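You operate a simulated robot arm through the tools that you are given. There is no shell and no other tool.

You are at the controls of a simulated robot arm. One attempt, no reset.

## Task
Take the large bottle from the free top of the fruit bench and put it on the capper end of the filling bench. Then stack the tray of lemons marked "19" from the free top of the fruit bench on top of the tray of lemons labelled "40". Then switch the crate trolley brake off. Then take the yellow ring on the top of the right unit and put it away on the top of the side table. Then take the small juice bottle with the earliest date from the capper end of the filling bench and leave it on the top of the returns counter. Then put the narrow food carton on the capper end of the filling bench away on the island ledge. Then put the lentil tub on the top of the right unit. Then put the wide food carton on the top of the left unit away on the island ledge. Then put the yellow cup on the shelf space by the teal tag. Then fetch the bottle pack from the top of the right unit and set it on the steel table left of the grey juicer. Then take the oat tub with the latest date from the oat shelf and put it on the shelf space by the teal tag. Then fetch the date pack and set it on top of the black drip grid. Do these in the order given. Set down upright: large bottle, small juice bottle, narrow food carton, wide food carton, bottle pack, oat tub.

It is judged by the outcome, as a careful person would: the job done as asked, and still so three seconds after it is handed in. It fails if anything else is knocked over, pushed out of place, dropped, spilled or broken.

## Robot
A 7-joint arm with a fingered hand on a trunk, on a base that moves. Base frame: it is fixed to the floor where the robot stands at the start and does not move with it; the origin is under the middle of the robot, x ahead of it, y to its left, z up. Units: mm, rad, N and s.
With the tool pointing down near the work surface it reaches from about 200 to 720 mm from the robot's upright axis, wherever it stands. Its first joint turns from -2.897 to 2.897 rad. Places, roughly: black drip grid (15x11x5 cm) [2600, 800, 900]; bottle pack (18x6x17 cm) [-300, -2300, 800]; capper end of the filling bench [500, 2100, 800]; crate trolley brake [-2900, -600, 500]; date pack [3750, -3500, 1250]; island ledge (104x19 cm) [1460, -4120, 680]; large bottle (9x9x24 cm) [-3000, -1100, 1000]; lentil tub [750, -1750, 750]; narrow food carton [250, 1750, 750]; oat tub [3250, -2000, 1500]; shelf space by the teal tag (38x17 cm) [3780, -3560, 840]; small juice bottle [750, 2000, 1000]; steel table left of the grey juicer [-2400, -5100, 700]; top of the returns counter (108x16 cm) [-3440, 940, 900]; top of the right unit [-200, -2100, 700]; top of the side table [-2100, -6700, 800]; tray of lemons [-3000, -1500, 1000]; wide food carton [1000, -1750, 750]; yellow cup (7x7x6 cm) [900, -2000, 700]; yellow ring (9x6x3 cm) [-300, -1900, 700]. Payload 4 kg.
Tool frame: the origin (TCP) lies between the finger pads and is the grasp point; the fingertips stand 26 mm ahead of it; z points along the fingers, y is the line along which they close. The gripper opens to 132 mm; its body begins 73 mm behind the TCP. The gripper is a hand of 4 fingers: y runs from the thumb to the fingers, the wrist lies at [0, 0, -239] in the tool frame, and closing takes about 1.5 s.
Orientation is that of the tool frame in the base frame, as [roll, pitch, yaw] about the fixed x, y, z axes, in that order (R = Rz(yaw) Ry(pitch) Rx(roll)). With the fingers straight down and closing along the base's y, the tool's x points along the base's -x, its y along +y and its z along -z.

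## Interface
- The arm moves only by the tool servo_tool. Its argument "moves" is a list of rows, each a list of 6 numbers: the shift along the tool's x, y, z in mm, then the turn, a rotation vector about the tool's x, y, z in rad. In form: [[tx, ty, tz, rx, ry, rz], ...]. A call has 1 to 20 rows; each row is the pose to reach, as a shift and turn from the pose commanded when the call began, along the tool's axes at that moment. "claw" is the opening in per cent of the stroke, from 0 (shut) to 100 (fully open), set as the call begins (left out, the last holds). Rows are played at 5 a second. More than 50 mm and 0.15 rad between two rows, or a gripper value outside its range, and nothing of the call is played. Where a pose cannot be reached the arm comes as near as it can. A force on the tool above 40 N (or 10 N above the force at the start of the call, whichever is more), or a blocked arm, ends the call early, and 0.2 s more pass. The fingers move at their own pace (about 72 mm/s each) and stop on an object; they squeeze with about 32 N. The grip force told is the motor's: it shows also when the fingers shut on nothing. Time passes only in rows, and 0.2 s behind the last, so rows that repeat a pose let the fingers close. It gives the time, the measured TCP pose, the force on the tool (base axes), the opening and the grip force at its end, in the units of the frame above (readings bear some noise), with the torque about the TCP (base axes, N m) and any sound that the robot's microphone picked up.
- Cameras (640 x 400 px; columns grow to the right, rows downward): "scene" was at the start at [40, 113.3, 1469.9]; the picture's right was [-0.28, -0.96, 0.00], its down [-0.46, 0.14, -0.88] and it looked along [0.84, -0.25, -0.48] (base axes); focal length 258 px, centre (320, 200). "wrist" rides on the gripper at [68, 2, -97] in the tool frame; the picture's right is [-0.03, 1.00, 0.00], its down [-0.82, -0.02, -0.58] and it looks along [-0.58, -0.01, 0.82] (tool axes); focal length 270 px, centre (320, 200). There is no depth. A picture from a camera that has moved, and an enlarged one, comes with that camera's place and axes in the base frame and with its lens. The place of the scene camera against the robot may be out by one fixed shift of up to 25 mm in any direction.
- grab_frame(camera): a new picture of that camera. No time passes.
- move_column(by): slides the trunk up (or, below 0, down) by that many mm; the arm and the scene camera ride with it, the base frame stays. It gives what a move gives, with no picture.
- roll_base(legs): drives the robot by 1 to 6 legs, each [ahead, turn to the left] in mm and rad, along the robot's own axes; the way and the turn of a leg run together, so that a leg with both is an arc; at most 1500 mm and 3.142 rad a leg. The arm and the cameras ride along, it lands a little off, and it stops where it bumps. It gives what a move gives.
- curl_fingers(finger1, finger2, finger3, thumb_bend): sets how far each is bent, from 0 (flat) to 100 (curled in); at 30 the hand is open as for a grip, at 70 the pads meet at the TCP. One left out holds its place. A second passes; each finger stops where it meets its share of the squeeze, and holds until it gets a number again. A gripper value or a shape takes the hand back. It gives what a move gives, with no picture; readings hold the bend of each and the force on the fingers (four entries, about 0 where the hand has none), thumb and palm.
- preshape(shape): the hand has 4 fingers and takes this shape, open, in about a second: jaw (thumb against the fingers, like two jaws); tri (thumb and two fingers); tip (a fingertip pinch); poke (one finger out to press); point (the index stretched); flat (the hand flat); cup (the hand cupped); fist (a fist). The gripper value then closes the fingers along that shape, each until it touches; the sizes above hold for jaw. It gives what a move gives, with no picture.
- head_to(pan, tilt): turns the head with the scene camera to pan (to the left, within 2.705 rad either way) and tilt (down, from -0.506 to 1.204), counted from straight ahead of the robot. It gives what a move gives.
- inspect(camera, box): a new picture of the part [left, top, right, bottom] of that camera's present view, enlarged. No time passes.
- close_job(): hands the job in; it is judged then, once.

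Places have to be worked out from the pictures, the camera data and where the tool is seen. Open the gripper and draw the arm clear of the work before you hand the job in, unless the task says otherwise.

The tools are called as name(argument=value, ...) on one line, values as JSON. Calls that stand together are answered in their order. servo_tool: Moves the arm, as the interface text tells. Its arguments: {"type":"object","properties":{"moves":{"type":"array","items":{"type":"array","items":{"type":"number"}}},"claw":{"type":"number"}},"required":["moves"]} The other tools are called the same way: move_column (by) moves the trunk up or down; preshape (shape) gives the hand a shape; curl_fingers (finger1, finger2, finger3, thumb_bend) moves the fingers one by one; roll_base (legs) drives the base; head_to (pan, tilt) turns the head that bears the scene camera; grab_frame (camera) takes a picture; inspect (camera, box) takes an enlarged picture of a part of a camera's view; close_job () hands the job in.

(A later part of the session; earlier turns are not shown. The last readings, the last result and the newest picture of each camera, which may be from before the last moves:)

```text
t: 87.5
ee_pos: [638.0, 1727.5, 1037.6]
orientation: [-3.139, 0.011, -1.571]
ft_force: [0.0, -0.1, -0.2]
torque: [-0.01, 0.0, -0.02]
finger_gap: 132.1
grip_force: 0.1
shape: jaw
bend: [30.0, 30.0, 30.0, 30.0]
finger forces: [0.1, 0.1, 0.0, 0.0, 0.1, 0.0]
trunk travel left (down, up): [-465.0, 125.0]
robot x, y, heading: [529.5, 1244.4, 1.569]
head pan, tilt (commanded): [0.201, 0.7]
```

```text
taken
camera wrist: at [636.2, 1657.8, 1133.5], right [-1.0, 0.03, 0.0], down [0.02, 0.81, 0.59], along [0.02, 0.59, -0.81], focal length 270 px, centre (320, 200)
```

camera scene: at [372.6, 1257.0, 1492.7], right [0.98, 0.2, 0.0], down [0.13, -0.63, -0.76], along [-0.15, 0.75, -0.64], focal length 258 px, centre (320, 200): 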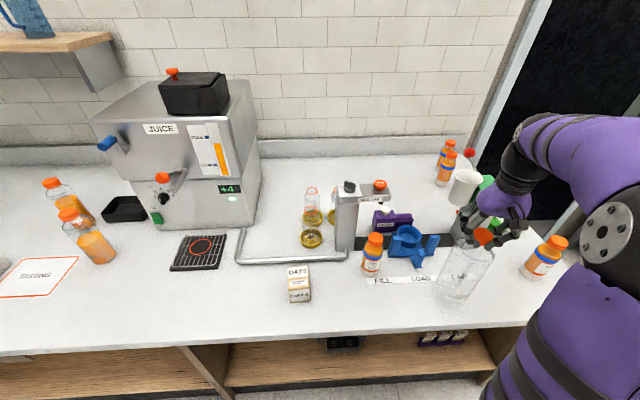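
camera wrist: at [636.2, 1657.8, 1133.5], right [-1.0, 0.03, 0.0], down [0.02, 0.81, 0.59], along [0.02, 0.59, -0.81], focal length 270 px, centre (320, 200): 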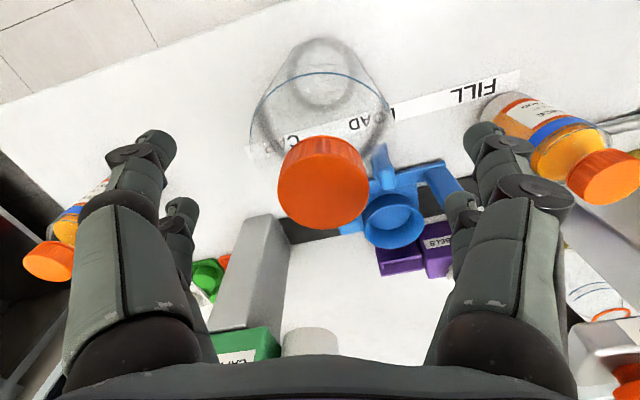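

The bottle stands upright on its own. I raise the hand straight up clear of the cap, then read the small bottles' dates while I'm here.

servo_tool(moves=[[0, 0, -30, 0, 0, 0], [0, 0, -70, 0, 0, 0], [0, 0, -110, 0, 0, 0], [0, 0, -150, 0, 0, 0], [40, 0, -170, 0, 0, 0], [80, 0, -170, 0, 0, 0], [80, 0, -170, 0, 0, 0]])

grab_frame(camera="scene")

inspect(camera="scene", box=[350, 225, 400, 280])

inspect(camera="scene", box=[510, 230, 570, 285])

inspect(camera="scene", box=[420, 130, 480, 190])

```text
t: 89.1
ee_pos: [635.7, 1643.8, 1205.1]
orientation: [-3.138, 0.012, -1.57]
ft_force: [-0.8, -0.3, -0.1]
torque: [-0.01, 0.02, -0.01]
finger_gap: 131.8
grip_force: 0.0
shape: jaw
bend: [30.0, 30.0, 30.0, 30.0]
finger forces: [0.0, 0.0, 0.1, 0.1, 0.0, 0.1]
trunk travel left (down, up): [-465.0, 125.0]
robot x, y, heading: [529.1, 1251.3, 1.58]
head pan, tilt (commanded): [0.201, 0.7]
```

```text
taken
camera scene: at [372.5, 1256.5, 1492.7], right [0.98, 0.2, 0.0], down [0.13, -0.63, -0.76], along [-0.15, 0.75, -0.64], focal length 258 px, centre (320, 200)
```

scene: 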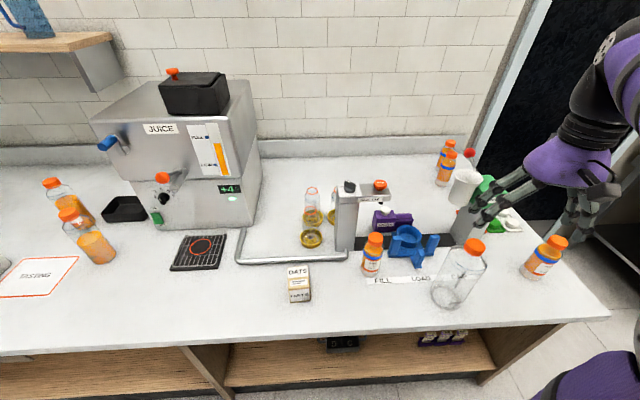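

```text
7.27 times, centred on (375, 252) of scene
camera zoom: at [372.5, 1256.5, 1492.7], right [0.98, 0.2, 0.0], down [0.13, -0.63, -0.76], along [-0.15, 0.75, -0.64], focal length 1875 px, centre (-80, -182)
```

zoom: 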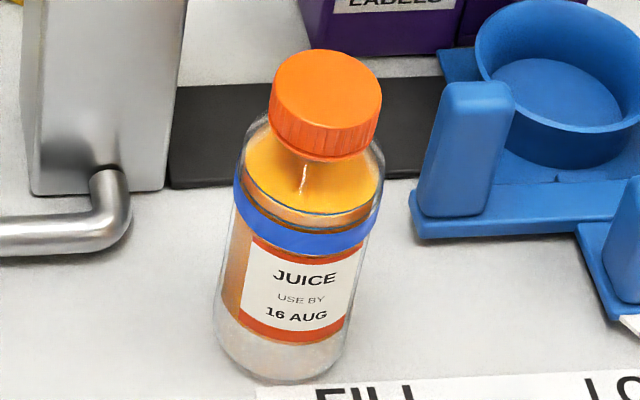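

```text
7.27 times, centred on (540, 258) of scene
camera zoom: at [372.5, 1256.5, 1492.7], right [0.98, 0.2, 0.0], down [0.13, -0.63, -0.76], along [-0.15, 0.75, -0.64], focal length 1875 px, centre (-1280, -218)
```

zoom: 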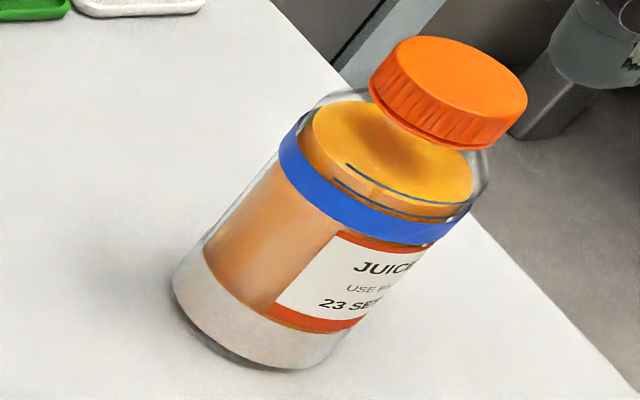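

```text
6.67 times, centred on (450, 160) of scene
camera zoom: at [372.5, 1256.5, 1492.7], right [0.98, 0.2, 0.0], down [0.13, -0.63, -0.76], along [-0.15, 0.75, -0.64], focal length 1719 px, centre (-547, 467)
```

zoom: 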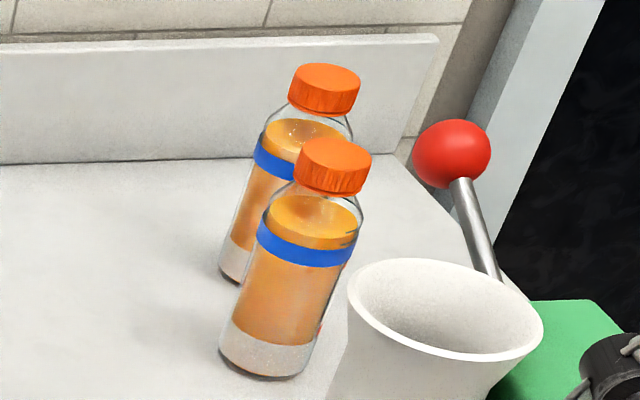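

Dates so far: the FILL bottle is 16 AUG and the right-front one is 23 SEP. The two back bottles face away, so I'll read them later. Next is the lemon tray, so I drive back to the fruit bench.

roll_base(legs=[[-300, 0], [0, 2.38], [1400, 0], [1400, 0], [430, 0], [0, -0.81]])

head_to(pan=0.0, tilt=0.5)

grab_frame(camera="scene")

```text
t: 115.3
ee_pos: [-2077.6, -1335.7, 1206.8]
orientation: [-3.139, 0.012, 0.013]
ft_force: [-0.2, -0.3, -0.9]
torque: [-0.01, -0.01, -0.02]
finger_gap: 131.9
grip_force: 0.1
shape: jaw
bend: [30.0, 30.0, 30.0, 30.0]
finger forces: [0.0, 0.0, 0.1, 0.1, 0.0, 0.0]
trunk travel left (down, up): [-465.0, 125.0]
robot x, y, heading: [-1677.1, -1436.5, -3.132]
head pan, tilt (commanded): [0.201, 0.7]
```

```text
t: 116.0
ee_pos: [-2078.0, -1335.7, 1204.6]
orientation: [-3.138, 0.011, 0.012]
ft_force: [0.0, -0.4, -0.6]
torque: [0.0, 0.02, -0.01]
finger_gap: 131.6
grip_force: 0.1
shape: jaw
bend: [30.0, 30.0, 30.0, 30.0]
finger forces: [0.0, 0.0, 0.0, 0.0, 0.0, 0.1]
trunk travel left (down, up): [-465.0, 125.0]
robot x, y, heading: [-1676.4, -1438.9, -3.133]
head pan, tilt (commanded): [0.0, 0.499]
```

```text
taken
camera scene: at [-1695.3, -1605.6, 1510.4], right [-0.01, 1.0, 0.0], down [0.48, 0.01, -0.88], along [-0.88, -0.01, -0.48], focal length 258 px, centre (320, 200)
```

scene: 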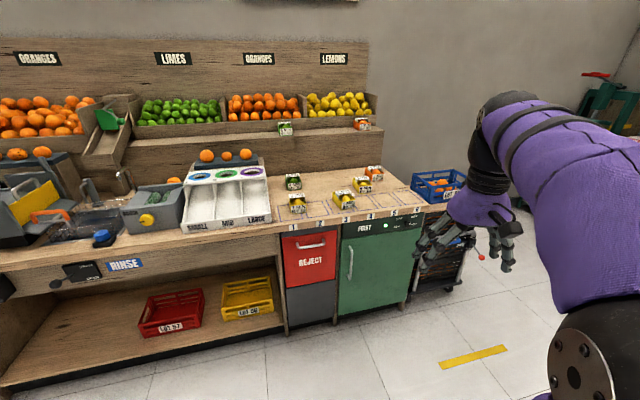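

I drive 760 mm ahead to the bench and view the trays with the wrist camera.

roll_base(legs=[[760, 0]])

grab_frame(camera="wrist")

head_to(pan=0.0, tilt=0.9)

grab_frame(camera="scene")

```text
t: 120.1
ee_pos: [-2839.2, -1339.9, 1205.4]
orientation: [-3.138, 0.011, 0.007]
ft_force: [0.4, 1.1, -0.3]
torque: [0.02, 0.0, -0.03]
finger_gap: 131.9
grip_force: 0.1
shape: jaw
bend: [30.0, 30.0, 30.0, 30.0]
finger forces: [0.0, 0.0, 0.1, 0.0, 0.0, 0.1]
trunk travel left (down, up): [-465.0, 125.0]
robot x, y, heading: [-2444.0, -1444.0, -3.133]
head pan, tilt (commanded): [0.0, 0.499]
```

```text
taken
camera wrist: at [-2769.5, -1340.9, 1302.1], right [-0.02, -1.0, 0.0], down [-0.81, 0.01, 0.59], along [-0.59, 0.01, -0.81], focal length 270 px, centre (320, 200)
```

wrist: 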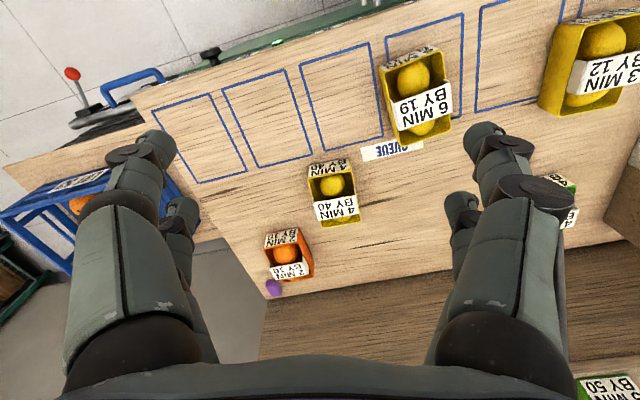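

```text
t: 121.0
ee_pos: [-2838.9, -1340.0, 1206.4]
orientation: [-3.138, 0.012, 0.006]
ft_force: [-0.4, 0.1, -0.6]
torque: [-0.04, -0.02, 0.0]
finger_gap: 132.0
grip_force: 0.1
shape: jaw
bend: [30.0, 30.0, 30.0, 30.0]
finger forces: [0.0, 0.0, 0.1, 0.1, 0.1, 0.1]
trunk travel left (down, up): [-465.0, 125.0]
robot x, y, heading: [-2441.6, -1445.9, -3.137]
head pan, tilt (commanded): [0.0, 0.901]
```

```text
taken
camera scene: at [-2443.2, -1611.1, 1476.6], right [-0.01, 1.0, 0.0], down [0.78, 0.0, -0.62], along [-0.62, 0.0, -0.78], focal length 258 px, centre (320, 200)
```

scene: 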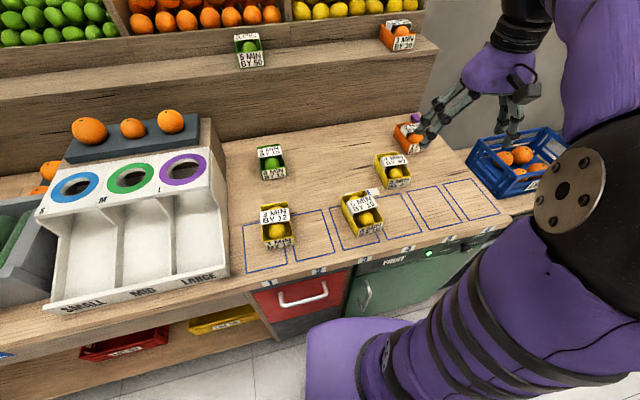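

inspect(camera="scene", box=[320, 130, 440, 250])

inspect(camera="wrist", box=[280, 20, 480, 240])

```text
3.33 times, centred on (380, 190) of scene
camera zoom: at [-2443.2, -1611.1, 1476.6], right [-0.01, 1.0, 0.0], down [0.78, 0.0, -0.62], along [-0.62, 0.0, -0.78], focal length 859 px, centre (120, 233)
```

zoom: 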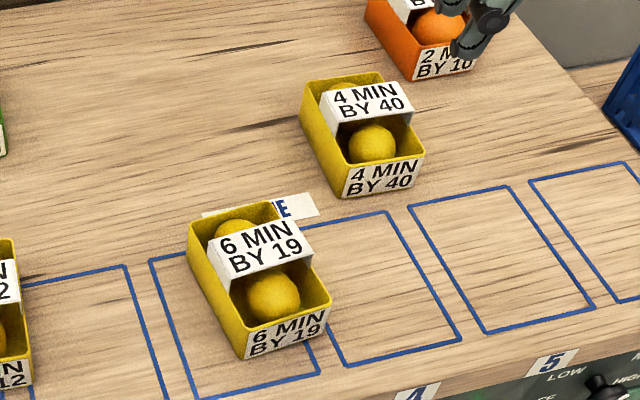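

```text
1.82 times, centred on (380, 130) of wrist
camera zoom: at [-2769.5, -1340.9, 1302.1], right [-0.02, -1.0, 0.0], down [-0.81, 0.01, 0.59], along [-0.59, 0.01, -0.81], focal length 491 px, centre (211, 327)
```

zoom: 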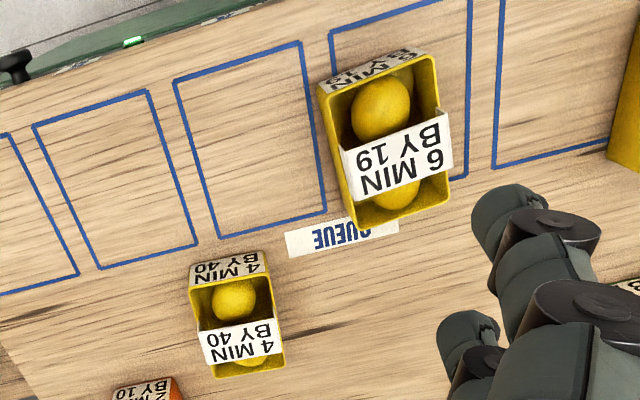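

Each tray has two lemons and a white label band across the top, whose shape matters for stacking. I tilt the hand to get a low side view of the trays with the wrist camera.

servo_tool(moves=[[20, 0, 10, 0, -0.14, 0], [40, 0, 20, 0, -0.28, 0], [60, 0, 40, 0, -0.42, 0], [80, 0, 60, 0, -0.55, 0], [100, 0, 80, 0, -0.68, 0], [100, 0, 80, 0, -0.68, 0]])

grab_frame(camera="wrist")

```text
t: 122.4
ee_pos: [-2752.7, -1333.7, 1081.8]
orientation: [3.132, 0.533, -0.014]
ft_force: [0.0, -0.3, 0.1]
torque: [-0.02, -0.04, 0.02]
finger_gap: 132.2
grip_force: 0.0
shape: jaw
bend: [30.0, 30.0, 30.0, 30.0]
finger forces: [0.0, 0.1, 0.1, 0.1, 0.0, 0.1]
trunk travel left (down, up): [-465.0, 125.0]
robot x, y, heading: [-2441.7, -1441.7, -3.136]
head pan, tilt (commanded): [0.0, 0.901]
stopped in row 6: the arm was blocked; the commanded pose is now the measured one
```

```text
taken
camera wrist: at [-2644.5, -1335.7, 1131.1], right [-0.03, -1.0, 0.02], down [-0.41, 0.03, 0.91], along [-0.91, 0.02, -0.41], focal length 270 px, centre (320, 200)
```

wrist: 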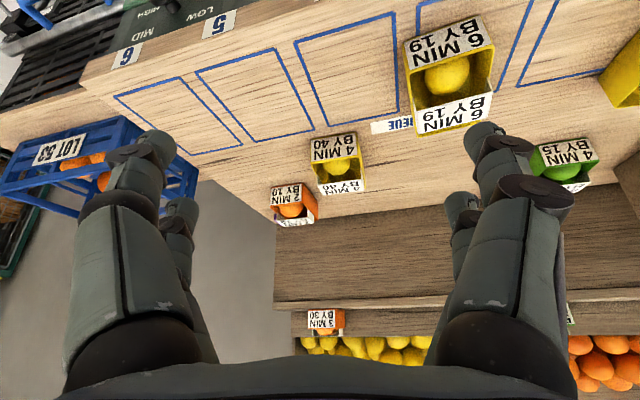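

inspect(camera="wrist", box=[380, 0, 520, 150])

inspect(camera="wrist", box=[280, 120, 400, 210])

```text
2.67 times, centred on (450, 75) of wrist
camera zoom: at [-2644.5, -1335.7, 1131.1], right [-0.03, -1.0, 0.02], down [-0.41, 0.03, 0.91], along [-0.91, 0.02, -0.41], focal length 721 px, centre (-27, 533)
```

zoom: 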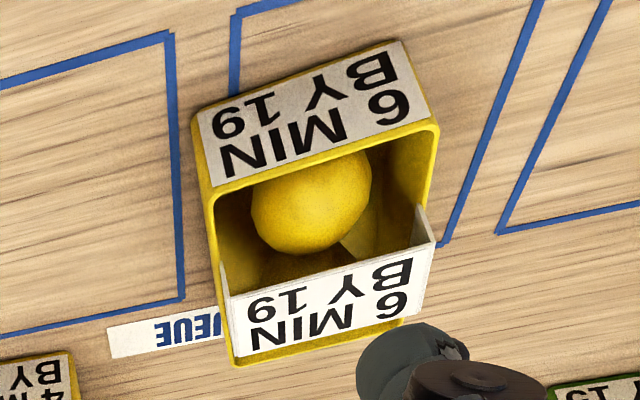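

```text
4.44 times, centred on (340, 165) of wrist
camera zoom: at [-2644.5, -1335.7, 1131.1], right [-0.03, -1.0, 0.02], down [-0.41, 0.03, 0.91], along [-0.91, 0.02, -0.41], focal length 1201 px, centre (231, 356)
```

zoom: 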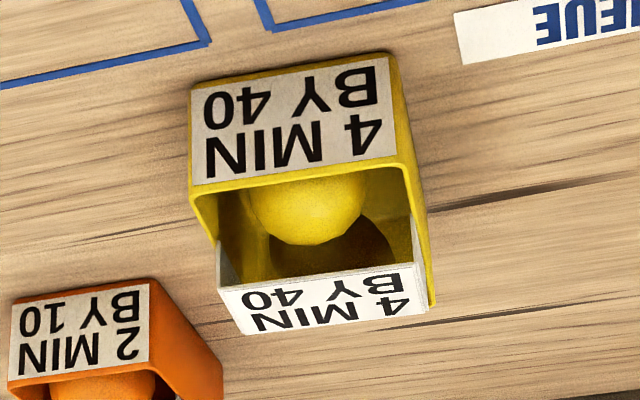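

The label band is a flat, raised bridge across the middle of each tray, so it can carry another tray centred on it. Tray 19 is near (-2898, -1487), turned about 19°, and tray 40 near (-3076, -1367), turned about 14°. I bring the tool back to vertical.

servo_tool(moves=[[0, 10, 0, 0, 0.13, 0], [0, 20, 0, 0, 0.26, 0], [0, 40, 0, 0, 0.4, 0], [0, 60, 0, 0, 0.533, 0], [0, 60, 0, 0, 0.533, 0]])

```text
t: 123.6
ee_pos: [-2752.1, -1393.3, 1083.3]
orientation: [3.135, 0.007, -0.011]
ft_force: [1.0, 0.5, 0.1]
torque: [0.0, -0.01, 0.01]
finger_gap: 131.9
grip_force: 0.1
shape: jaw
bend: [30.0, 30.0, 30.0, 30.0]
finger forces: [0.1, 0.1, 0.0, 0.1, 0.1, 0.0]
trunk travel left (down, up): [-465.0, 125.0]
robot x, y, heading: [-2441.3, -1445.8, -3.138]
head pan, tilt (commanded): [0.0, 0.901]
```

servo_tool(moves=[[-30, 20, 10, 0, 0, -0.07], [-60, 40, 25, 0, 0, -0.14], [-90, 60, 40, 0, 0, -0.21], [-120, 80, 60, 0, 0, -0.28], [-145, 96, 75, 0, 0, -0.339], [-145, 96, 75, 0, 0, -0.339]])

grab_frame(camera="wrist")

```text
t: 125.0
ee_pos: [-2899.8, -1489.7, 1010.9]
orientation: [3.138, 0.009, 0.329]
ft_force: [-0.6, -0.9, 0.9]
torque: [0.0, 0.01, -0.01]
finger_gap: 131.9
grip_force: 0.1
shape: jaw
bend: [30.0, 30.0, 30.0, 30.0]
finger forces: [0.0, 0.0, 0.0, 0.0, 0.0, 0.1]
trunk travel left (down, up): [-465.0, 125.0]
robot x, y, heading: [-2440.3, -1445.4, -3.138]
head pan, tilt (commanded): [0.0, 0.901]
```

```text
taken
camera wrist: at [-2833.4, -1467.5, 1107.2], right [0.3, -0.95, 0.0], down [-0.77, -0.24, 0.59], along [-0.56, -0.18, -0.81], focal length 270 px, centre (320, 200)
```

wrist: 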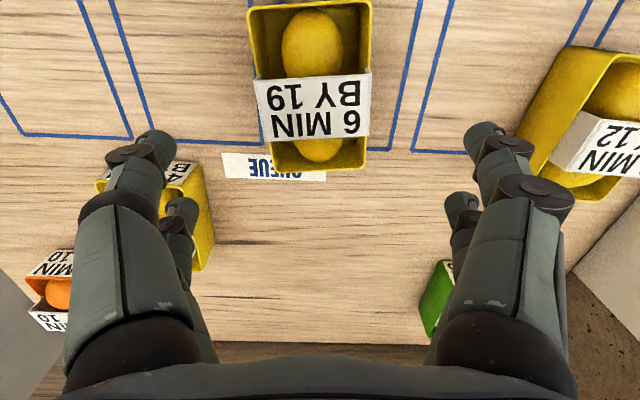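

I fine-align over tray 19 (centre near (-2896, -1486)) and lower until the TCP is at side-wall height, z about 876.

servo_tool(moves=[[5, -2, 20, 0, 0, -0.03], [5, -2, 60, 0, 0, -0.03], [5, -2, 95, 0, 0, -0.03], [5, -2, 120, 0, 0, -0.03], [5, -2, 134, 0, 0, -0.03], [5, -2, 134, 0, 0, -0.03]])

grab_frame(camera="wrist")

```text
t: 126.4
ee_pos: [-2895.6, -1484.9, 877.9]
orientation: [3.138, 0.011, 0.358]
ft_force: [-0.6, 0.1, -0.1]
torque: [-0.01, 0.01, 0.0]
finger_gap: 131.8
grip_force: 0.0
shape: jaw
bend: [30.0, 30.0, 30.0, 30.0]
finger forces: [0.1, 0.1, 0.0, 0.0, 0.0, 0.1]
trunk travel left (down, up): [-465.0, 125.0]
robot x, y, heading: [-2442.9, -1443.7, -3.137]
head pan, tilt (commanded): [0.0, 0.901]
```

```text
taken
camera wrist: at [-2830.9, -1462.6, 974.6], right [0.33, -0.95, 0.0], down [-0.77, -0.26, 0.59], along [-0.55, -0.19, -0.81], focal length 270 px, centre (320, 200)
```

wrist: 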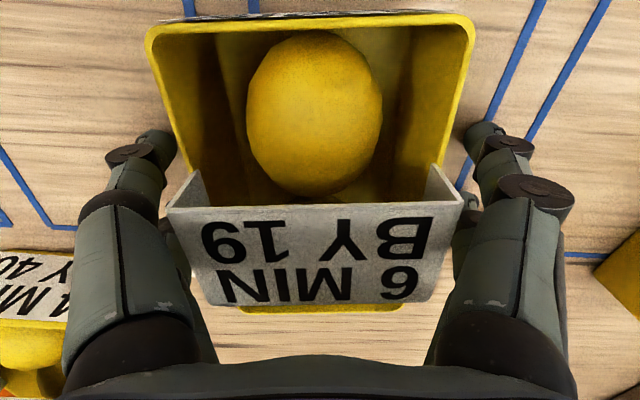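

The tray is centred between the fingers. I close on its side walls.

servo_tool(moves=[[0, 0, 0, 0, 0, 0], [0, 0, 0, 0, 0, 0], [0, 0, 0, 0, 0, 0], [0, 0, 0, 0, 0, 0], [0, 0, 0, 0, 0, 0], [0, 0, 0, 0, 0, 0], [0, 0, 0, 0, 0, 0]], claw=0)

grab_frame(camera="wrist")

```text
t: 128.0
ee_pos: [-2895.6, -1486.0, 877.8]
orientation: [3.139, 0.01, 0.358]
ft_force: [-0.8, 0.3, -0.6]
torque: [0.02, 0.0, 0.06]
finger_gap: 72.8
grip_force: 32.1
shape: jaw
bend: [72.0, 72.0, 72.0, 70.0]
finger forces: [29.1, 29.1, 28.8, 0.1, 29.4, 0.0]
trunk travel left (down, up): [-465.0, 125.0]
robot x, y, heading: [-2443.6, -1444.2, -3.136]
head pan, tilt (commanded): [0.0, 0.901]
```

```text
taken
camera wrist: at [-2830.9, -1462.6, 974.9], right [0.33, -0.95, 0.0], down [-0.77, -0.26, 0.59], along [-0.55, -0.19, -0.81], focal length 270 px, centre (320, 200)
```

wrist: 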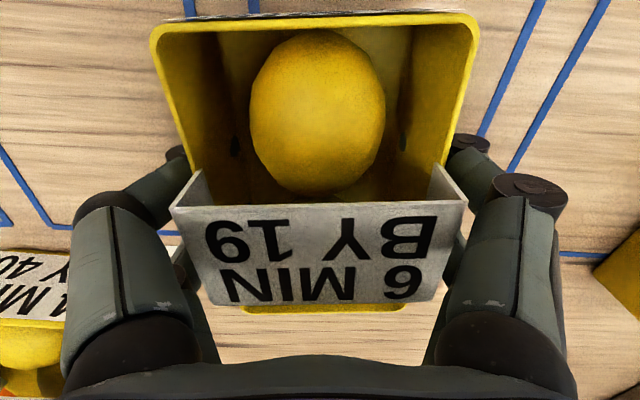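

Grip is good (gap 73 mm, 32 N). I lift the tray straight up 130 mm.

servo_tool(moves=[[0, 0, -8, 0, 0, 0], [0, 0, -20, 0, 0, 0], [0, 0, -45, 0, 0, 0], [0, 0, -80, 0, 0, 0], [0, 0, -110, 0, 0, 0], [0, 0, -130, 0, 0, 0], [0, 0, -130, 0, 0, 0]])

grab_frame(camera="wrist")

grab_frame(camera="scene")

```text
t: 129.6
ee_pos: [-2894.8, -1486.0, 1008.2]
orientation: [3.137, 0.01, 0.356]
ft_force: [-0.2, 1.1, -2.4]
torque: [0.0, -0.03, -0.03]
finger_gap: 72.9
grip_force: 32.0
shape: jaw
bend: [72.0, 72.0, 72.0, 70.0]
finger forces: [29.0, 29.1, 28.8, 0.0, 29.3, 0.1]
trunk travel left (down, up): [-465.0, 125.0]
robot x, y, heading: [-2442.4, -1444.8, -3.139]
head pan, tilt (commanded): [0.0, 0.901]
```

```text
taken
camera wrist: at [-2829.7, -1462.3, 1105.3], right [0.33, -0.95, 0.0], down [-0.77, -0.26, 0.59], along [-0.55, -0.19, -0.81], focal length 270 px, centre (320, 200)
```

wrist: 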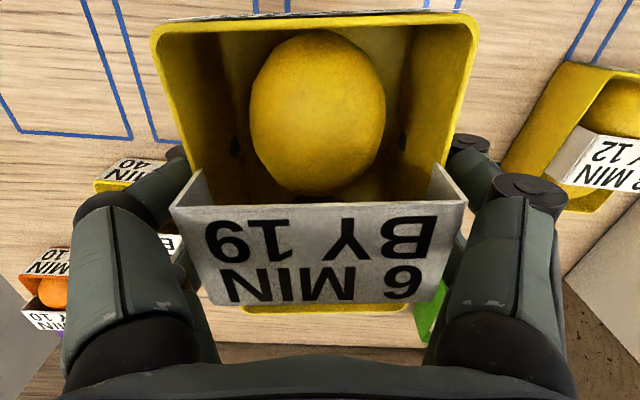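

```text
taken
camera scene: at [-2443.6, -1611.1, 1476.5], right [-0.01, 1.0, 0.0], down [0.78, 0.0, -0.62], along [-0.62, 0.0, -0.78], focal length 258 px, centre (320, 200)
```

scene: 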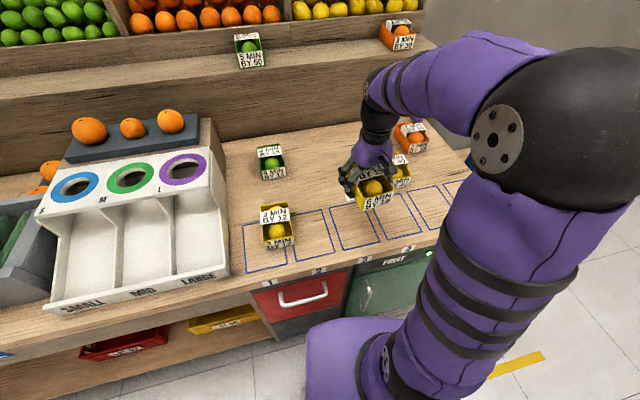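

I carry it over tray 40 at the same height and turn slightly to match tray 40's angle.

servo_tool(moves=[[-21, -29, 0, 0, 0, 0.02], [-43, -58, 0, 0, 0, 0.04], [-64, -87, 0, 0, 0, 0.06], [-86, -116, 0, 0, 0, 0.08], [-107, -146, 0, 0, 0, 0.1], [-128, -175, 0, 0, 0, 0.1], [-128, -175, 0, 0, 0, 0.1]])

grab_frame(camera="wrist")

inspect(camera="scene", box=[330, 100, 450, 220])

```text
t: 131.2
ee_pos: [-3075.9, -1364.4, 1009.2]
orientation: [3.137, 0.009, 0.259]
ft_force: [0.1, 0.0, -2.4]
torque: [-0.01, -0.01, -0.01]
finger_gap: 72.7
grip_force: 31.9
shape: jaw
bend: [72.0, 72.0, 72.0, 70.0]
finger forces: [29.2, 29.2, 28.9, 0.1, 29.5, 0.1]
trunk travel left (down, up): [-465.0, 125.0]
robot x, y, heading: [-2439.5, -1443.8, -3.135]
head pan, tilt (commanded): [0.0, 0.901]
```

```text
taken
camera wrist: at [-3008.7, -1348.1, 1105.6], right [0.23, -0.97, 0.0], down [-0.79, -0.18, 0.59], along [-0.57, -0.14, -0.81], focal length 270 px, centre (320, 200)
```

wrist: 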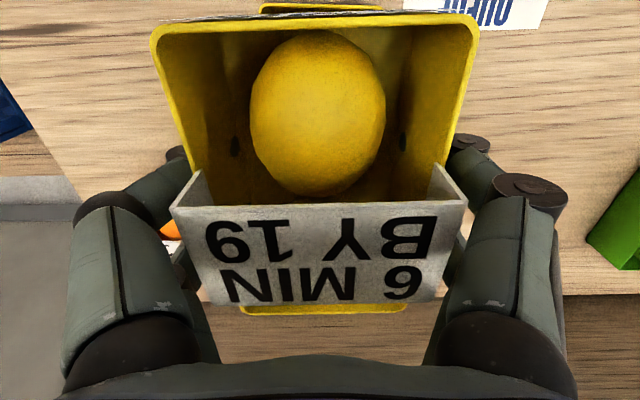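

```text
3.33 times, centred on (390, 160) of scene
camera zoom: at [-2444.1, -1610.8, 1476.6], right [-0.01, 1.0, 0.0], down [0.78, 0.0, -0.62], along [-0.62, 0.0, -0.78], focal length 859 px, centre (87, 333)
```

zoom: 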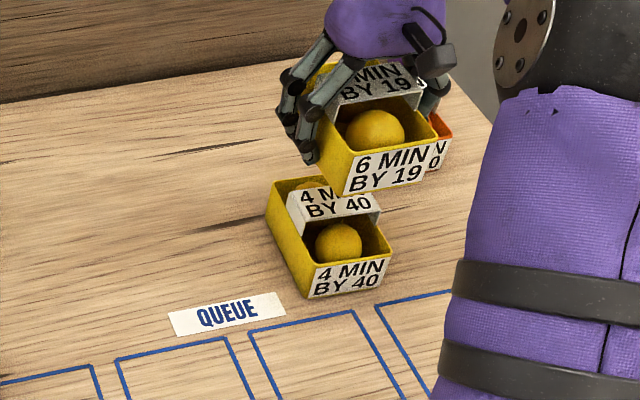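

Tray 19 is laterally aligned with tray 40 and centred within a few millimetres. I lower towards the bridge (expected contact at TCP z about 953), then slowly until I feel contact.

servo_tool(moves=[[0, 2, 15, 0, 0, 0], [0, 2, 30, 0, 0, 0], [0, 2, 40, 0, 0, 0], [0, 2, 46, 0, 0, 0], [0, 2, 46, 0, 0, 0]])

inspect(camera="scene", box=[330, 100, 450, 220])

```text
t: 132.4
ee_pos: [-3076.7, -1366.7, 962.6]
orientation: [3.137, 0.01, 0.259]
ft_force: [0.0, -0.3, -2.3]
torque: [0.0, 0.01, 0.02]
finger_gap: 73.0
grip_force: 31.5
shape: jaw
bend: [72.0, 72.0, 72.0, 70.0]
finger forces: [29.2, 29.1, 28.9, 0.0, 29.6, 0.0]
trunk travel left (down, up): [-465.0, 125.0]
robot x, y, heading: [-2440.8, -1443.0, -3.139]
head pan, tilt (commanded): [0.0, 0.901]
```

```text
3.33 times, centred on (390, 160) of scene
camera zoom: at [-2443.9, -1611.0, 1476.5], right [-0.01, 1.0, 0.0], down [0.78, 0.0, -0.62], along [-0.62, 0.0, -0.78], focal length 859 px, centre (87, 333)
```

zoom: 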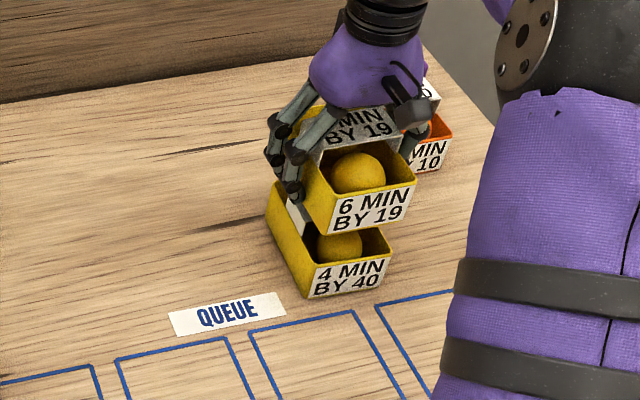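

servo_tool(moves=[[0, 0, 2, 0, 0, 0], [0, 0, 4, 0, 0, 0], [0, 0, 6, 0, 0, 0], [0, 0, 6, 0, 0, 0]])

```text
t: 133.4
ee_pos: [-3076.0, -1367.1, 956.6]
orientation: [3.138, 0.01, 0.259]
ft_force: [-0.9, 0.7, -2.0]
torque: [0.02, 0.03, 0.01]
finger_gap: 73.1
grip_force: 32.0
shape: jaw
bend: [72.0, 72.0, 72.0, 70.0]
finger forces: [29.1, 29.2, 28.9, 0.1, 29.5, 0.0]
trunk travel left (down, up): [-465.0, 125.0]
robot x, y, heading: [-2443.2, -1443.0, -3.136]
head pan, tilt (commanded): [0.0, 0.901]
```

No contact yet at z=956.6; I continue down in 2 mm steps.

servo_tool(moves=[[0, 0, 2, 0, 0, 0], [0, 0, 4, 0, 0, 0], [0, 0, 4, 0, 0, 0]])

servo_tool(moves=[[0, 0, 2, 0, 0, 0], [0, 0, 4, 0, 0, 0], [0, 0, 4, 0, 0, 0]])

```text
t: 134.2
ee_pos: [-3076.2, -1368.3, 953.7]
orientation: [3.138, 0.01, 0.259]
ft_force: [-0.8, -0.1, -2.0]
torque: [-0.01, -0.01, 0.01]
finger_gap: 73.3
grip_force: 31.6
shape: jaw
bend: [72.0, 72.0, 72.0, 70.0]
finger forces: [29.1, 29.3, 28.9, 0.1, 29.5, 0.0]
trunk travel left (down, up): [-465.0, 125.0]
robot x, y, heading: [-2441.0, -1445.6, -3.139]
head pan, tilt (commanded): [0.0, 0.901]
```

```text
t: 135.0
ee_pos: [-3076.2, -1367.4, 948.0]
orientation: [3.138, 0.009, 0.259]
ft_force: [-1.1, 0.2, -0.8]
torque: [0.03, 0.02, 0.02]
finger_gap: 72.7
grip_force: 32.0
shape: jaw
bend: [72.0, 72.0, 72.0, 70.0]
finger forces: [29.2, 29.1, 28.9, 0.1, 29.4, 0.0]
trunk travel left (down, up): [-465.0, 125.0]
robot x, y, heading: [-2443.5, -1444.1, -3.137]
head pan, tilt (commanded): [0.0, 0.901]
```

servo_tool(moves=[[0, 0, 2, 0, 0, 0], [0, 0, 3, 0, 0, 0], [0, 0, 3, 0, 0, 0]])

inspect(camera="scene", box=[340, 120, 440, 220])

```text
t: 135.8
ee_pos: [-3075.5, -1368.6, 947.7]
orientation: [3.138, 0.014, 0.258]
ft_force: [-0.8, 0.7, 14.4]
torque: [0.12, -0.05, 0.03]
finger_gap: 72.7
grip_force: 32.1
shape: jaw
bend: [72.0, 72.0, 72.0, 70.0]
finger forces: [30.3, 29.9, 29.7, 0.0, 30.9, 0.0]
trunk travel left (down, up): [-465.0, 125.0]
robot x, y, heading: [-2441.2, -1444.8, -3.139]
head pan, tilt (commanded): [0.0, 0.901]
```

```text
4.00 times, centred on (390, 170) of scene
camera zoom: at [-2442.5, -1611.2, 1476.7], right [-0.01, 1.0, 0.0], down [0.78, 0.0, -0.62], along [-0.62, 0.0, -0.78], focal length 1031 px, centre (40, 320)
```

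zoom: 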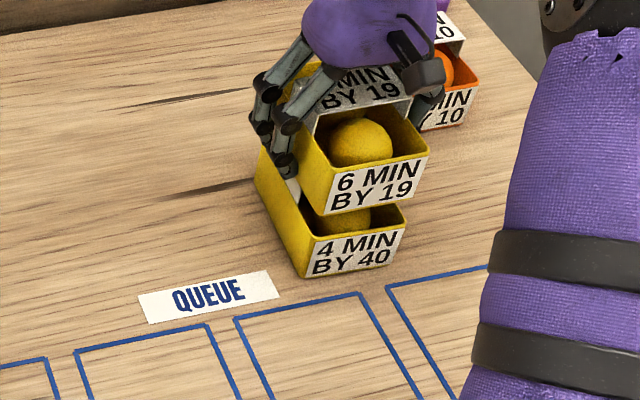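

Contact (14 N), and the trays line up. I relax by 2 mm and open the fingers moderately.

servo_tool(moves=[[0, 0, -1, 0, 0, 0], [0, 0, -2, 0, 0, 0], [0, 0, -2, 0, 0, 0]])

servo_tool(moves=[[0, 0, 0, 0, 0, 0], [0, 0, 0, 0, 0, 0], [0, 0, 0, 0, 0, 0], [0, 0, 0, 0, 0, 0], [0, 0, 0, 0, 0, 0], [0, 0, 0, 0, 0, 0]], claw=90)

grab_frame(camera="wrist")

inspect(camera="scene", box=[340, 120, 440, 220])

```text
t: 136.6
ee_pos: [-3075.2, -1367.7, 947.7]
orientation: [3.137, 0.01, 0.257]
ft_force: [-2.1, 0.0, 8.2]
torque: [0.1, 0.03, 0.0]
finger_gap: 72.9
grip_force: 31.5
shape: jaw
bend: [72.0, 72.0, 72.0, 70.0]
finger forces: [30.4, 30.0, 29.9, 0.1, 31.1, 0.0]
trunk travel left (down, up): [-465.0, 125.0]
robot x, y, heading: [-2438.0, -1443.7, -3.138]
head pan, tilt (commanded): [0.0, 0.901]
```

```text
t: 138.0
ee_pos: [-3076.2, -1367.7, 947.0]
orientation: [3.138, 0.008, 0.259]
ft_force: [-0.4, 0.0, 0.3]
torque: [0.0, 0.01, -0.04]
finger_gap: 118.6
grip_force: 0.0
shape: jaw
bend: [48.0, 48.0, 48.0, 33.0]
finger forces: [0.0, 0.1, 0.0, 0.0, 0.1, 0.0]
trunk travel left (down, up): [-465.0, 125.0]
robot x, y, heading: [-2444.7, -1444.5, -3.136]
head pan, tilt (commanded): [0.0, 0.901]
```

```text
taken
camera wrist: at [-3008.8, -1351.5, 1044.2], right [0.23, -0.97, 0.0], down [-0.79, -0.18, 0.59], along [-0.57, -0.14, -0.81], focal length 270 px, centre (320, 200)
```

wrist: 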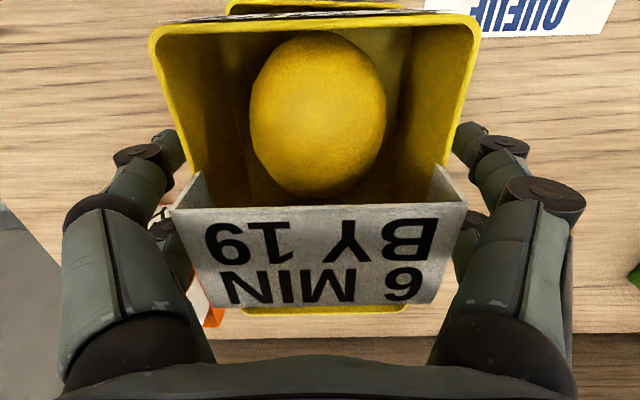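

```text
4.00 times, centred on (390, 170) of scene
camera zoom: at [-2443.7, -1611.1, 1476.5], right [-0.01, 1.0, 0.0], down [0.78, 0.0, -0.62], along [-0.62, 0.0, -0.78], focal length 1031 px, centre (40, 320)
```

zoom: 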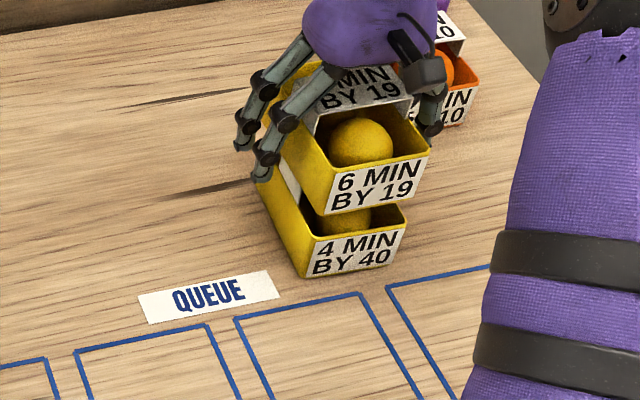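

The tray stays put, stacked on tray 40. I withdraw straight up and then back towards the robot.

servo_tool(moves=[[0, 0, -20, 0, 0, 0], [0, 0, -50, 0, 0, 0], [0, 0, -90, 0, 0, 0], [0, 0, -130, 0, 0, 0], [40, 0, -160, 0, 0, 0], [80, 0, -190, 0, 0, 0], [120, 0, -200, 0, 0, 0], [120, 0, -200, 0, 0, 0]])

grab_frame(camera="wrist")

head_to(pan=-0.5, tilt=0.8)

grab_frame(camera="scene")

```text
t: 139.8
ee_pos: [-2957.7, -1335.2, 1145.3]
orientation: [3.138, 0.01, 0.258]
ft_force: [0.5, 0.5, 0.1]
torque: [-0.01, 0.0, 0.04]
finger_gap: 118.6
grip_force: 0.0
shape: jaw
bend: [48.0, 48.0, 48.0, 33.0]
finger forces: [0.0, 0.1, 0.0, 0.0, 0.0, 0.1]
trunk travel left (down, up): [-465.0, 125.0]
robot x, y, heading: [-2442.1, -1445.4, -3.136]
head pan, tilt (commanded): [0.0, 0.901]
```

```text
taken
camera wrist: at [-2891.3, -1319.5, 1242.1], right [0.23, -0.97, 0.0], down [-0.79, -0.18, 0.59], along [-0.57, -0.14, -0.81], focal length 270 px, centre (320, 200)
```

wrist: 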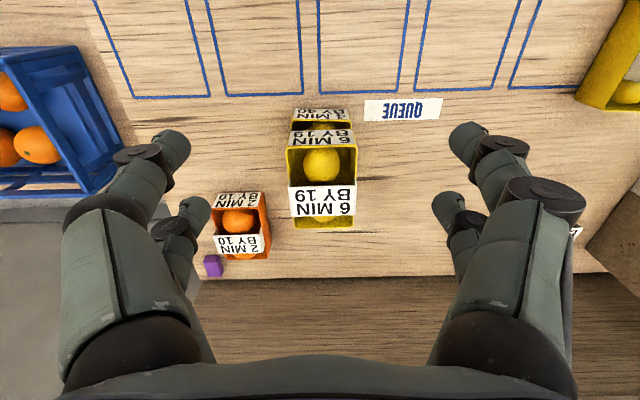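

```text
t: 140.7
ee_pos: [-2960.4, -1336.0, 1145.4]
orientation: [3.138, 0.01, 0.259]
ft_force: [-0.1, 0.2, 0.1]
torque: [0.03, 0.0, 0.0]
finger_gap: 118.6
grip_force: 0.0
shape: jaw
bend: [48.0, 48.0, 48.0, 33.0]
finger forces: [0.0, 0.1, 0.0, 0.1, 0.0, 0.0]
trunk travel left (down, up): [-465.0, 125.0]
robot x, y, heading: [-2443.7, -1445.2, -3.141]
head pan, tilt (commanded): [-0.499, 0.799]
```

```text
taken
camera scene: at [-2439.1, -1572.5, 1484.4], right [0.47, 0.88, 0.0], down [0.63, -0.34, -0.7], along [-0.61, 0.33, -0.72], focal length 258 px, centre (320, 200)
```

scene: 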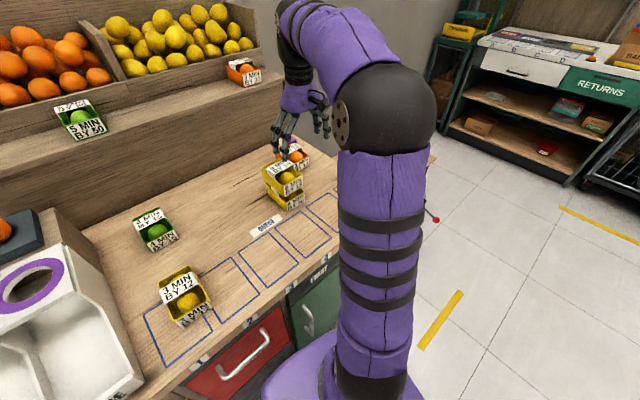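

The stack is steady. Next is the trolley brake; I back away 600 mm and look at the trolley.

roll_base(legs=[[-600, 0]])

head_to(pan=-0.6, tilt=0.55)

grab_frame(camera="scene")

```text
t: 144.1
ee_pos: [-2357.9, -1332.2, 1145.5]
orientation: [3.138, 0.01, 0.258]
ft_force: [0.3, 0.6, -0.5]
torque: [0.02, 0.0, -0.03]
finger_gap: 118.7
grip_force: 0.0
shape: jaw
bend: [48.0, 48.0, 48.0, 33.0]
finger forces: [0.1, 0.0, 0.0, 0.0, 0.1, 0.0]
trunk travel left (down, up): [-465.0, 125.0]
robot x, y, heading: [-1841.5, -1444.4, -3.139]
head pan, tilt (commanded): [-0.499, 0.799]
```

```text
t: 144.9
ee_pos: [-2357.9, -1332.4, 1145.9]
orientation: [3.138, 0.012, 0.257]
ft_force: [-0.6, 0.2, -0.7]
torque: [0.01, -0.01, 0.0]
finger_gap: 118.6
grip_force: 0.1
shape: jaw
bend: [48.0, 48.0, 48.0, 33.0]
finger forces: [0.0, 0.0, 0.0, 0.0, 0.1, 0.1]
trunk travel left (down, up): [-465.0, 125.0]
robot x, y, heading: [-1836.3, -1442.4, -3.135]
head pan, tilt (commanded): [-0.6, 0.55]
```

```text
taken
camera scene: at [-1841.3, -1557.4, 1505.8], right [0.56, 0.83, 0.0], down [0.43, -0.29, -0.85], along [-0.71, 0.48, -0.52], focal length 258 px, centre (320, 200)
```

scene: 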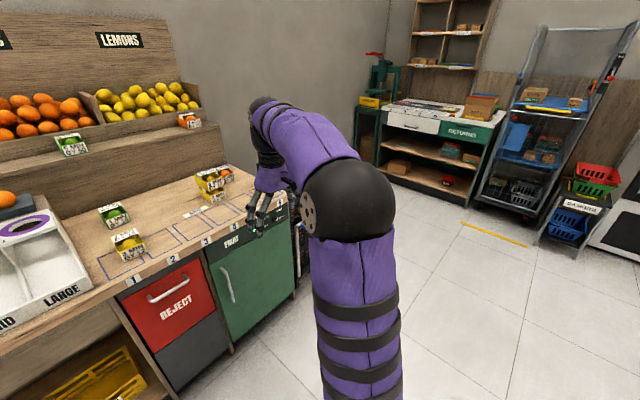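

The arm hides the trolley. I drive round so the trolley is ahead-left of the robot, in clear view of the head camera.

roll_base(legs=[[0, -1.571], [950, 0], [0, 1.571]])

head_to(pan=0.15, tilt=0.6)

grab_frame(camera="scene")

```text
t: 158.4
ee_pos: [-2354.9, -357.0, 1144.4]
orientation: [3.139, 0.012, 0.248]
ft_force: [-0.3, 0.5, -0.9]
torque: [-0.01, 0.02, 0.02]
finger_gap: 118.5
grip_force: 0.0
shape: jaw
bend: [48.0, 48.0, 48.0, 33.0]
finger forces: [0.1, 0.0, 0.1, 0.0, 0.1, 0.0]
trunk travel left (down, up): [-465.0, 125.0]
robot x, y, heading: [-1834.8, -472.9, 3.135]
head pan, tilt (commanded): [-0.6, 0.55]
```

```text
t: 159.5
ee_pos: [-2354.9, -356.5, 1145.1]
orientation: [3.137, 0.011, 0.248]
ft_force: [0.0, 0.2, -0.5]
torque: [-0.01, 0.02, 0.02]
finger_gap: 118.7
grip_force: 0.0
shape: jaw
bend: [48.0, 48.0, 48.0, 33.0]
finger forces: [0.0, 0.1, 0.0, 0.0, 0.0, 0.1]
trunk travel left (down, up): [-465.0, 125.0]
robot x, y, heading: [-1836.7, -470.6, 3.136]
head pan, tilt (commanded): [0.15, 0.6]
```

```text
taken
camera scene: at [-1854.2, -650.1, 1501.3], right [-0.14, 0.99, 0.0], down [0.56, 0.08, -0.82], along [-0.82, -0.12, -0.57], focal length 258 px, centre (320, 200)
```

scene: 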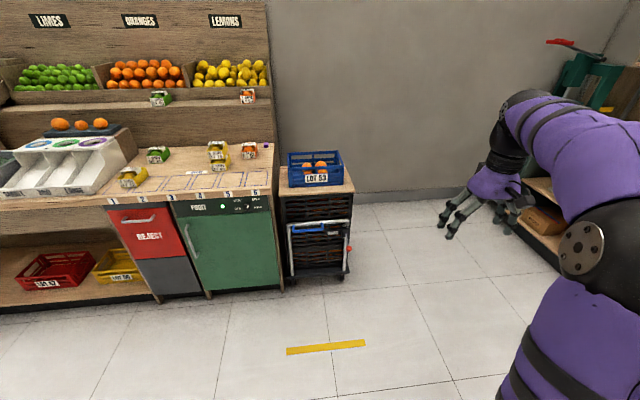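

inspect(camera="scene", box=[270, 190, 370, 290])

inspect(camera="scene", box=[320, 215, 365, 270])

```text
4.00 times, centred on (320, 240) of scene
camera zoom: at [-1854.2, -650.1, 1501.3], right [-0.14, 0.99, 0.0], down [0.56, 0.08, -0.82], along [-0.82, -0.12, -0.57], focal length 1031 px, centre (320, 40)
```

zoom: 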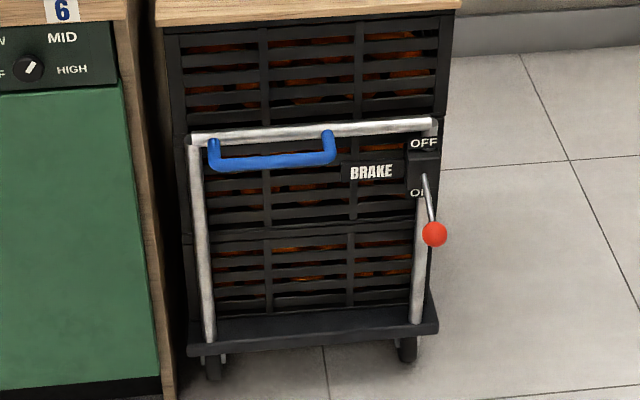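

```text
7.27 times, centred on (342, 242) of scene
camera zoom: at [-1854.2, -650.1, 1501.3], right [-0.14, 0.99, 0.0], down [0.56, 0.08, -0.82], along [-0.82, -0.12, -0.57], focal length 1875 px, centre (156, -109)
```

zoom: 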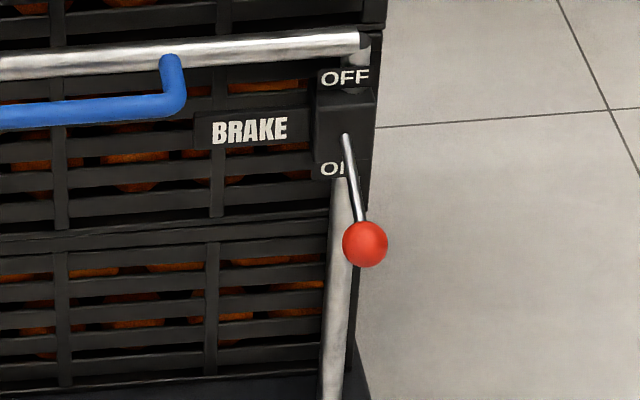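

From two views the brake pivot is near (-2987, -662, 493) and the red ball near (-2901, -640, 464), so the lever points outward and slightly down at ON, and OFF is up. I drive closer.

roll_base(legs=[[0, 0.25], [540, 0], [0, -0.25]])

head_to(pan=0.0, tilt=0.95)

grab_frame(camera="scene")

grab_frame(camera="wrist")

```text
t: 164.4
ee_pos: [-2872.0, -485.8, 1144.8]
orientation: [3.138, 0.011, 0.248]
ft_force: [-0.2, -0.2, 0.7]
torque: [-0.02, 0.01, 0.0]
finger_gap: 118.9
grip_force: 0.1
shape: jaw
bend: [48.0, 48.0, 48.0, 33.0]
finger forces: [0.0, 0.0, 0.1, 0.1, 0.0, 0.0]
trunk travel left (down, up): [-465.0, 125.0]
robot x, y, heading: [-2354.4, -601.7, 3.133]
head pan, tilt (commanded): [0.15, 0.6]
```

```text
t: 165.3
ee_pos: [-2873.0, -486.4, 1146.2]
orientation: [3.139, 0.012, 0.248]
ft_force: [-0.1, 0.9, -0.6]
torque: [-0.01, 0.0, 0.01]
finger_gap: 118.5
grip_force: 0.1
shape: jaw
bend: [48.0, 48.0, 48.0, 33.0]
finger forces: [0.1, 0.0, 0.0, 0.0, 0.0, 0.0]
trunk travel left (down, up): [-465.0, 125.0]
robot x, y, heading: [-2355.4, -599.3, 3.137]
head pan, tilt (commanded): [0.0, 0.949]
```

```text
taken
camera scene: at [-2356.9, -766.6, 1473.0], right [0.01, 1.0, 0.0], down [0.81, -0.01, -0.58], along [-0.58, 0.0, -0.81], focal length 258 px, centre (320, 200)
```

scene: 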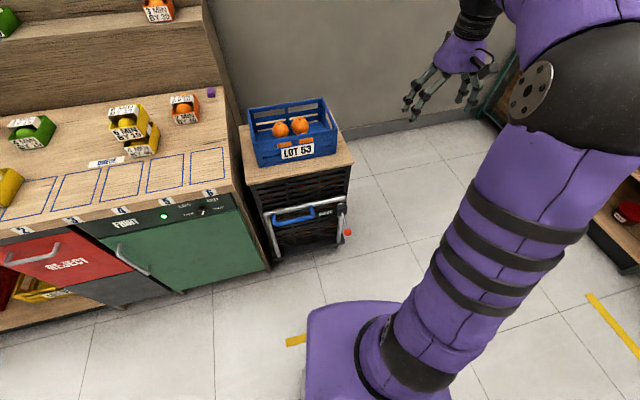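

```text
taken
camera wrist: at [-2804.7, -470.5, 1242.0], right [0.22, -0.98, 0.0], down [-0.79, -0.18, 0.59], along [-0.57, -0.13, -0.81], focal length 270 px, centre (320, 200)
```

wrist: 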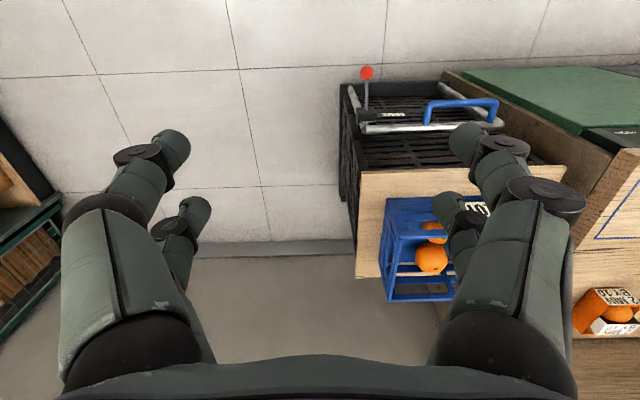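

The wrist view confirms the ball's place. The hand is over open floor beside the trolley, so I lower the trunk 430 mm and look again.

move_column(by=-430)

grab_frame(camera="wrist")

grab_frame(camera="scene")

```text
refused: -430 is not a number from -400 to 400
```

```text
taken
camera wrist: at [-2804.7, -470.5, 1242.0], right [0.22, -0.98, 0.0], down [-0.79, -0.18, 0.59], along [-0.57, -0.13, -0.81], focal length 270 px, centre (320, 200)
```

wrist: 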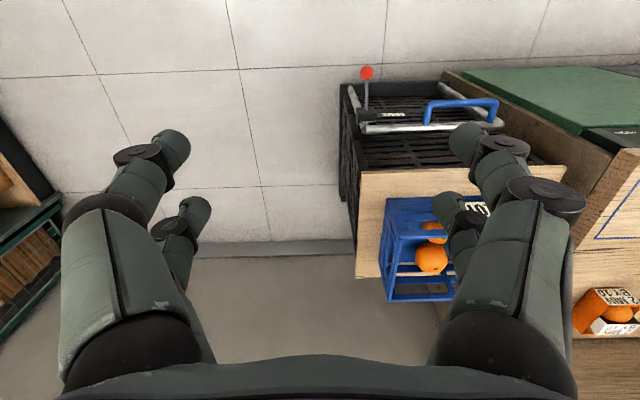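

```text
taken
camera scene: at [-2356.9, -766.6, 1473.0], right [0.01, 1.0, 0.0], down [0.81, -0.01, -0.58], along [-0.58, 0.0, -0.81], focal length 258 px, centre (320, 200)
```

scene: 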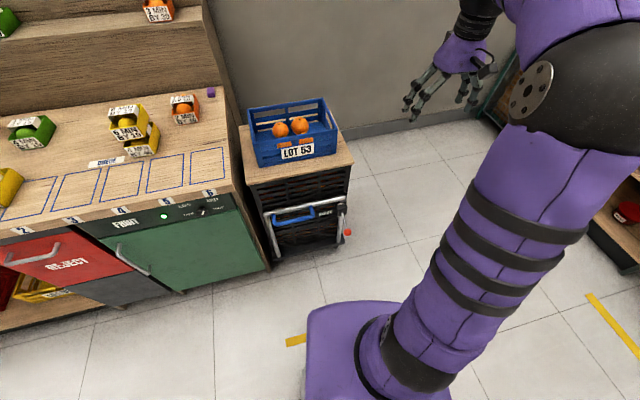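

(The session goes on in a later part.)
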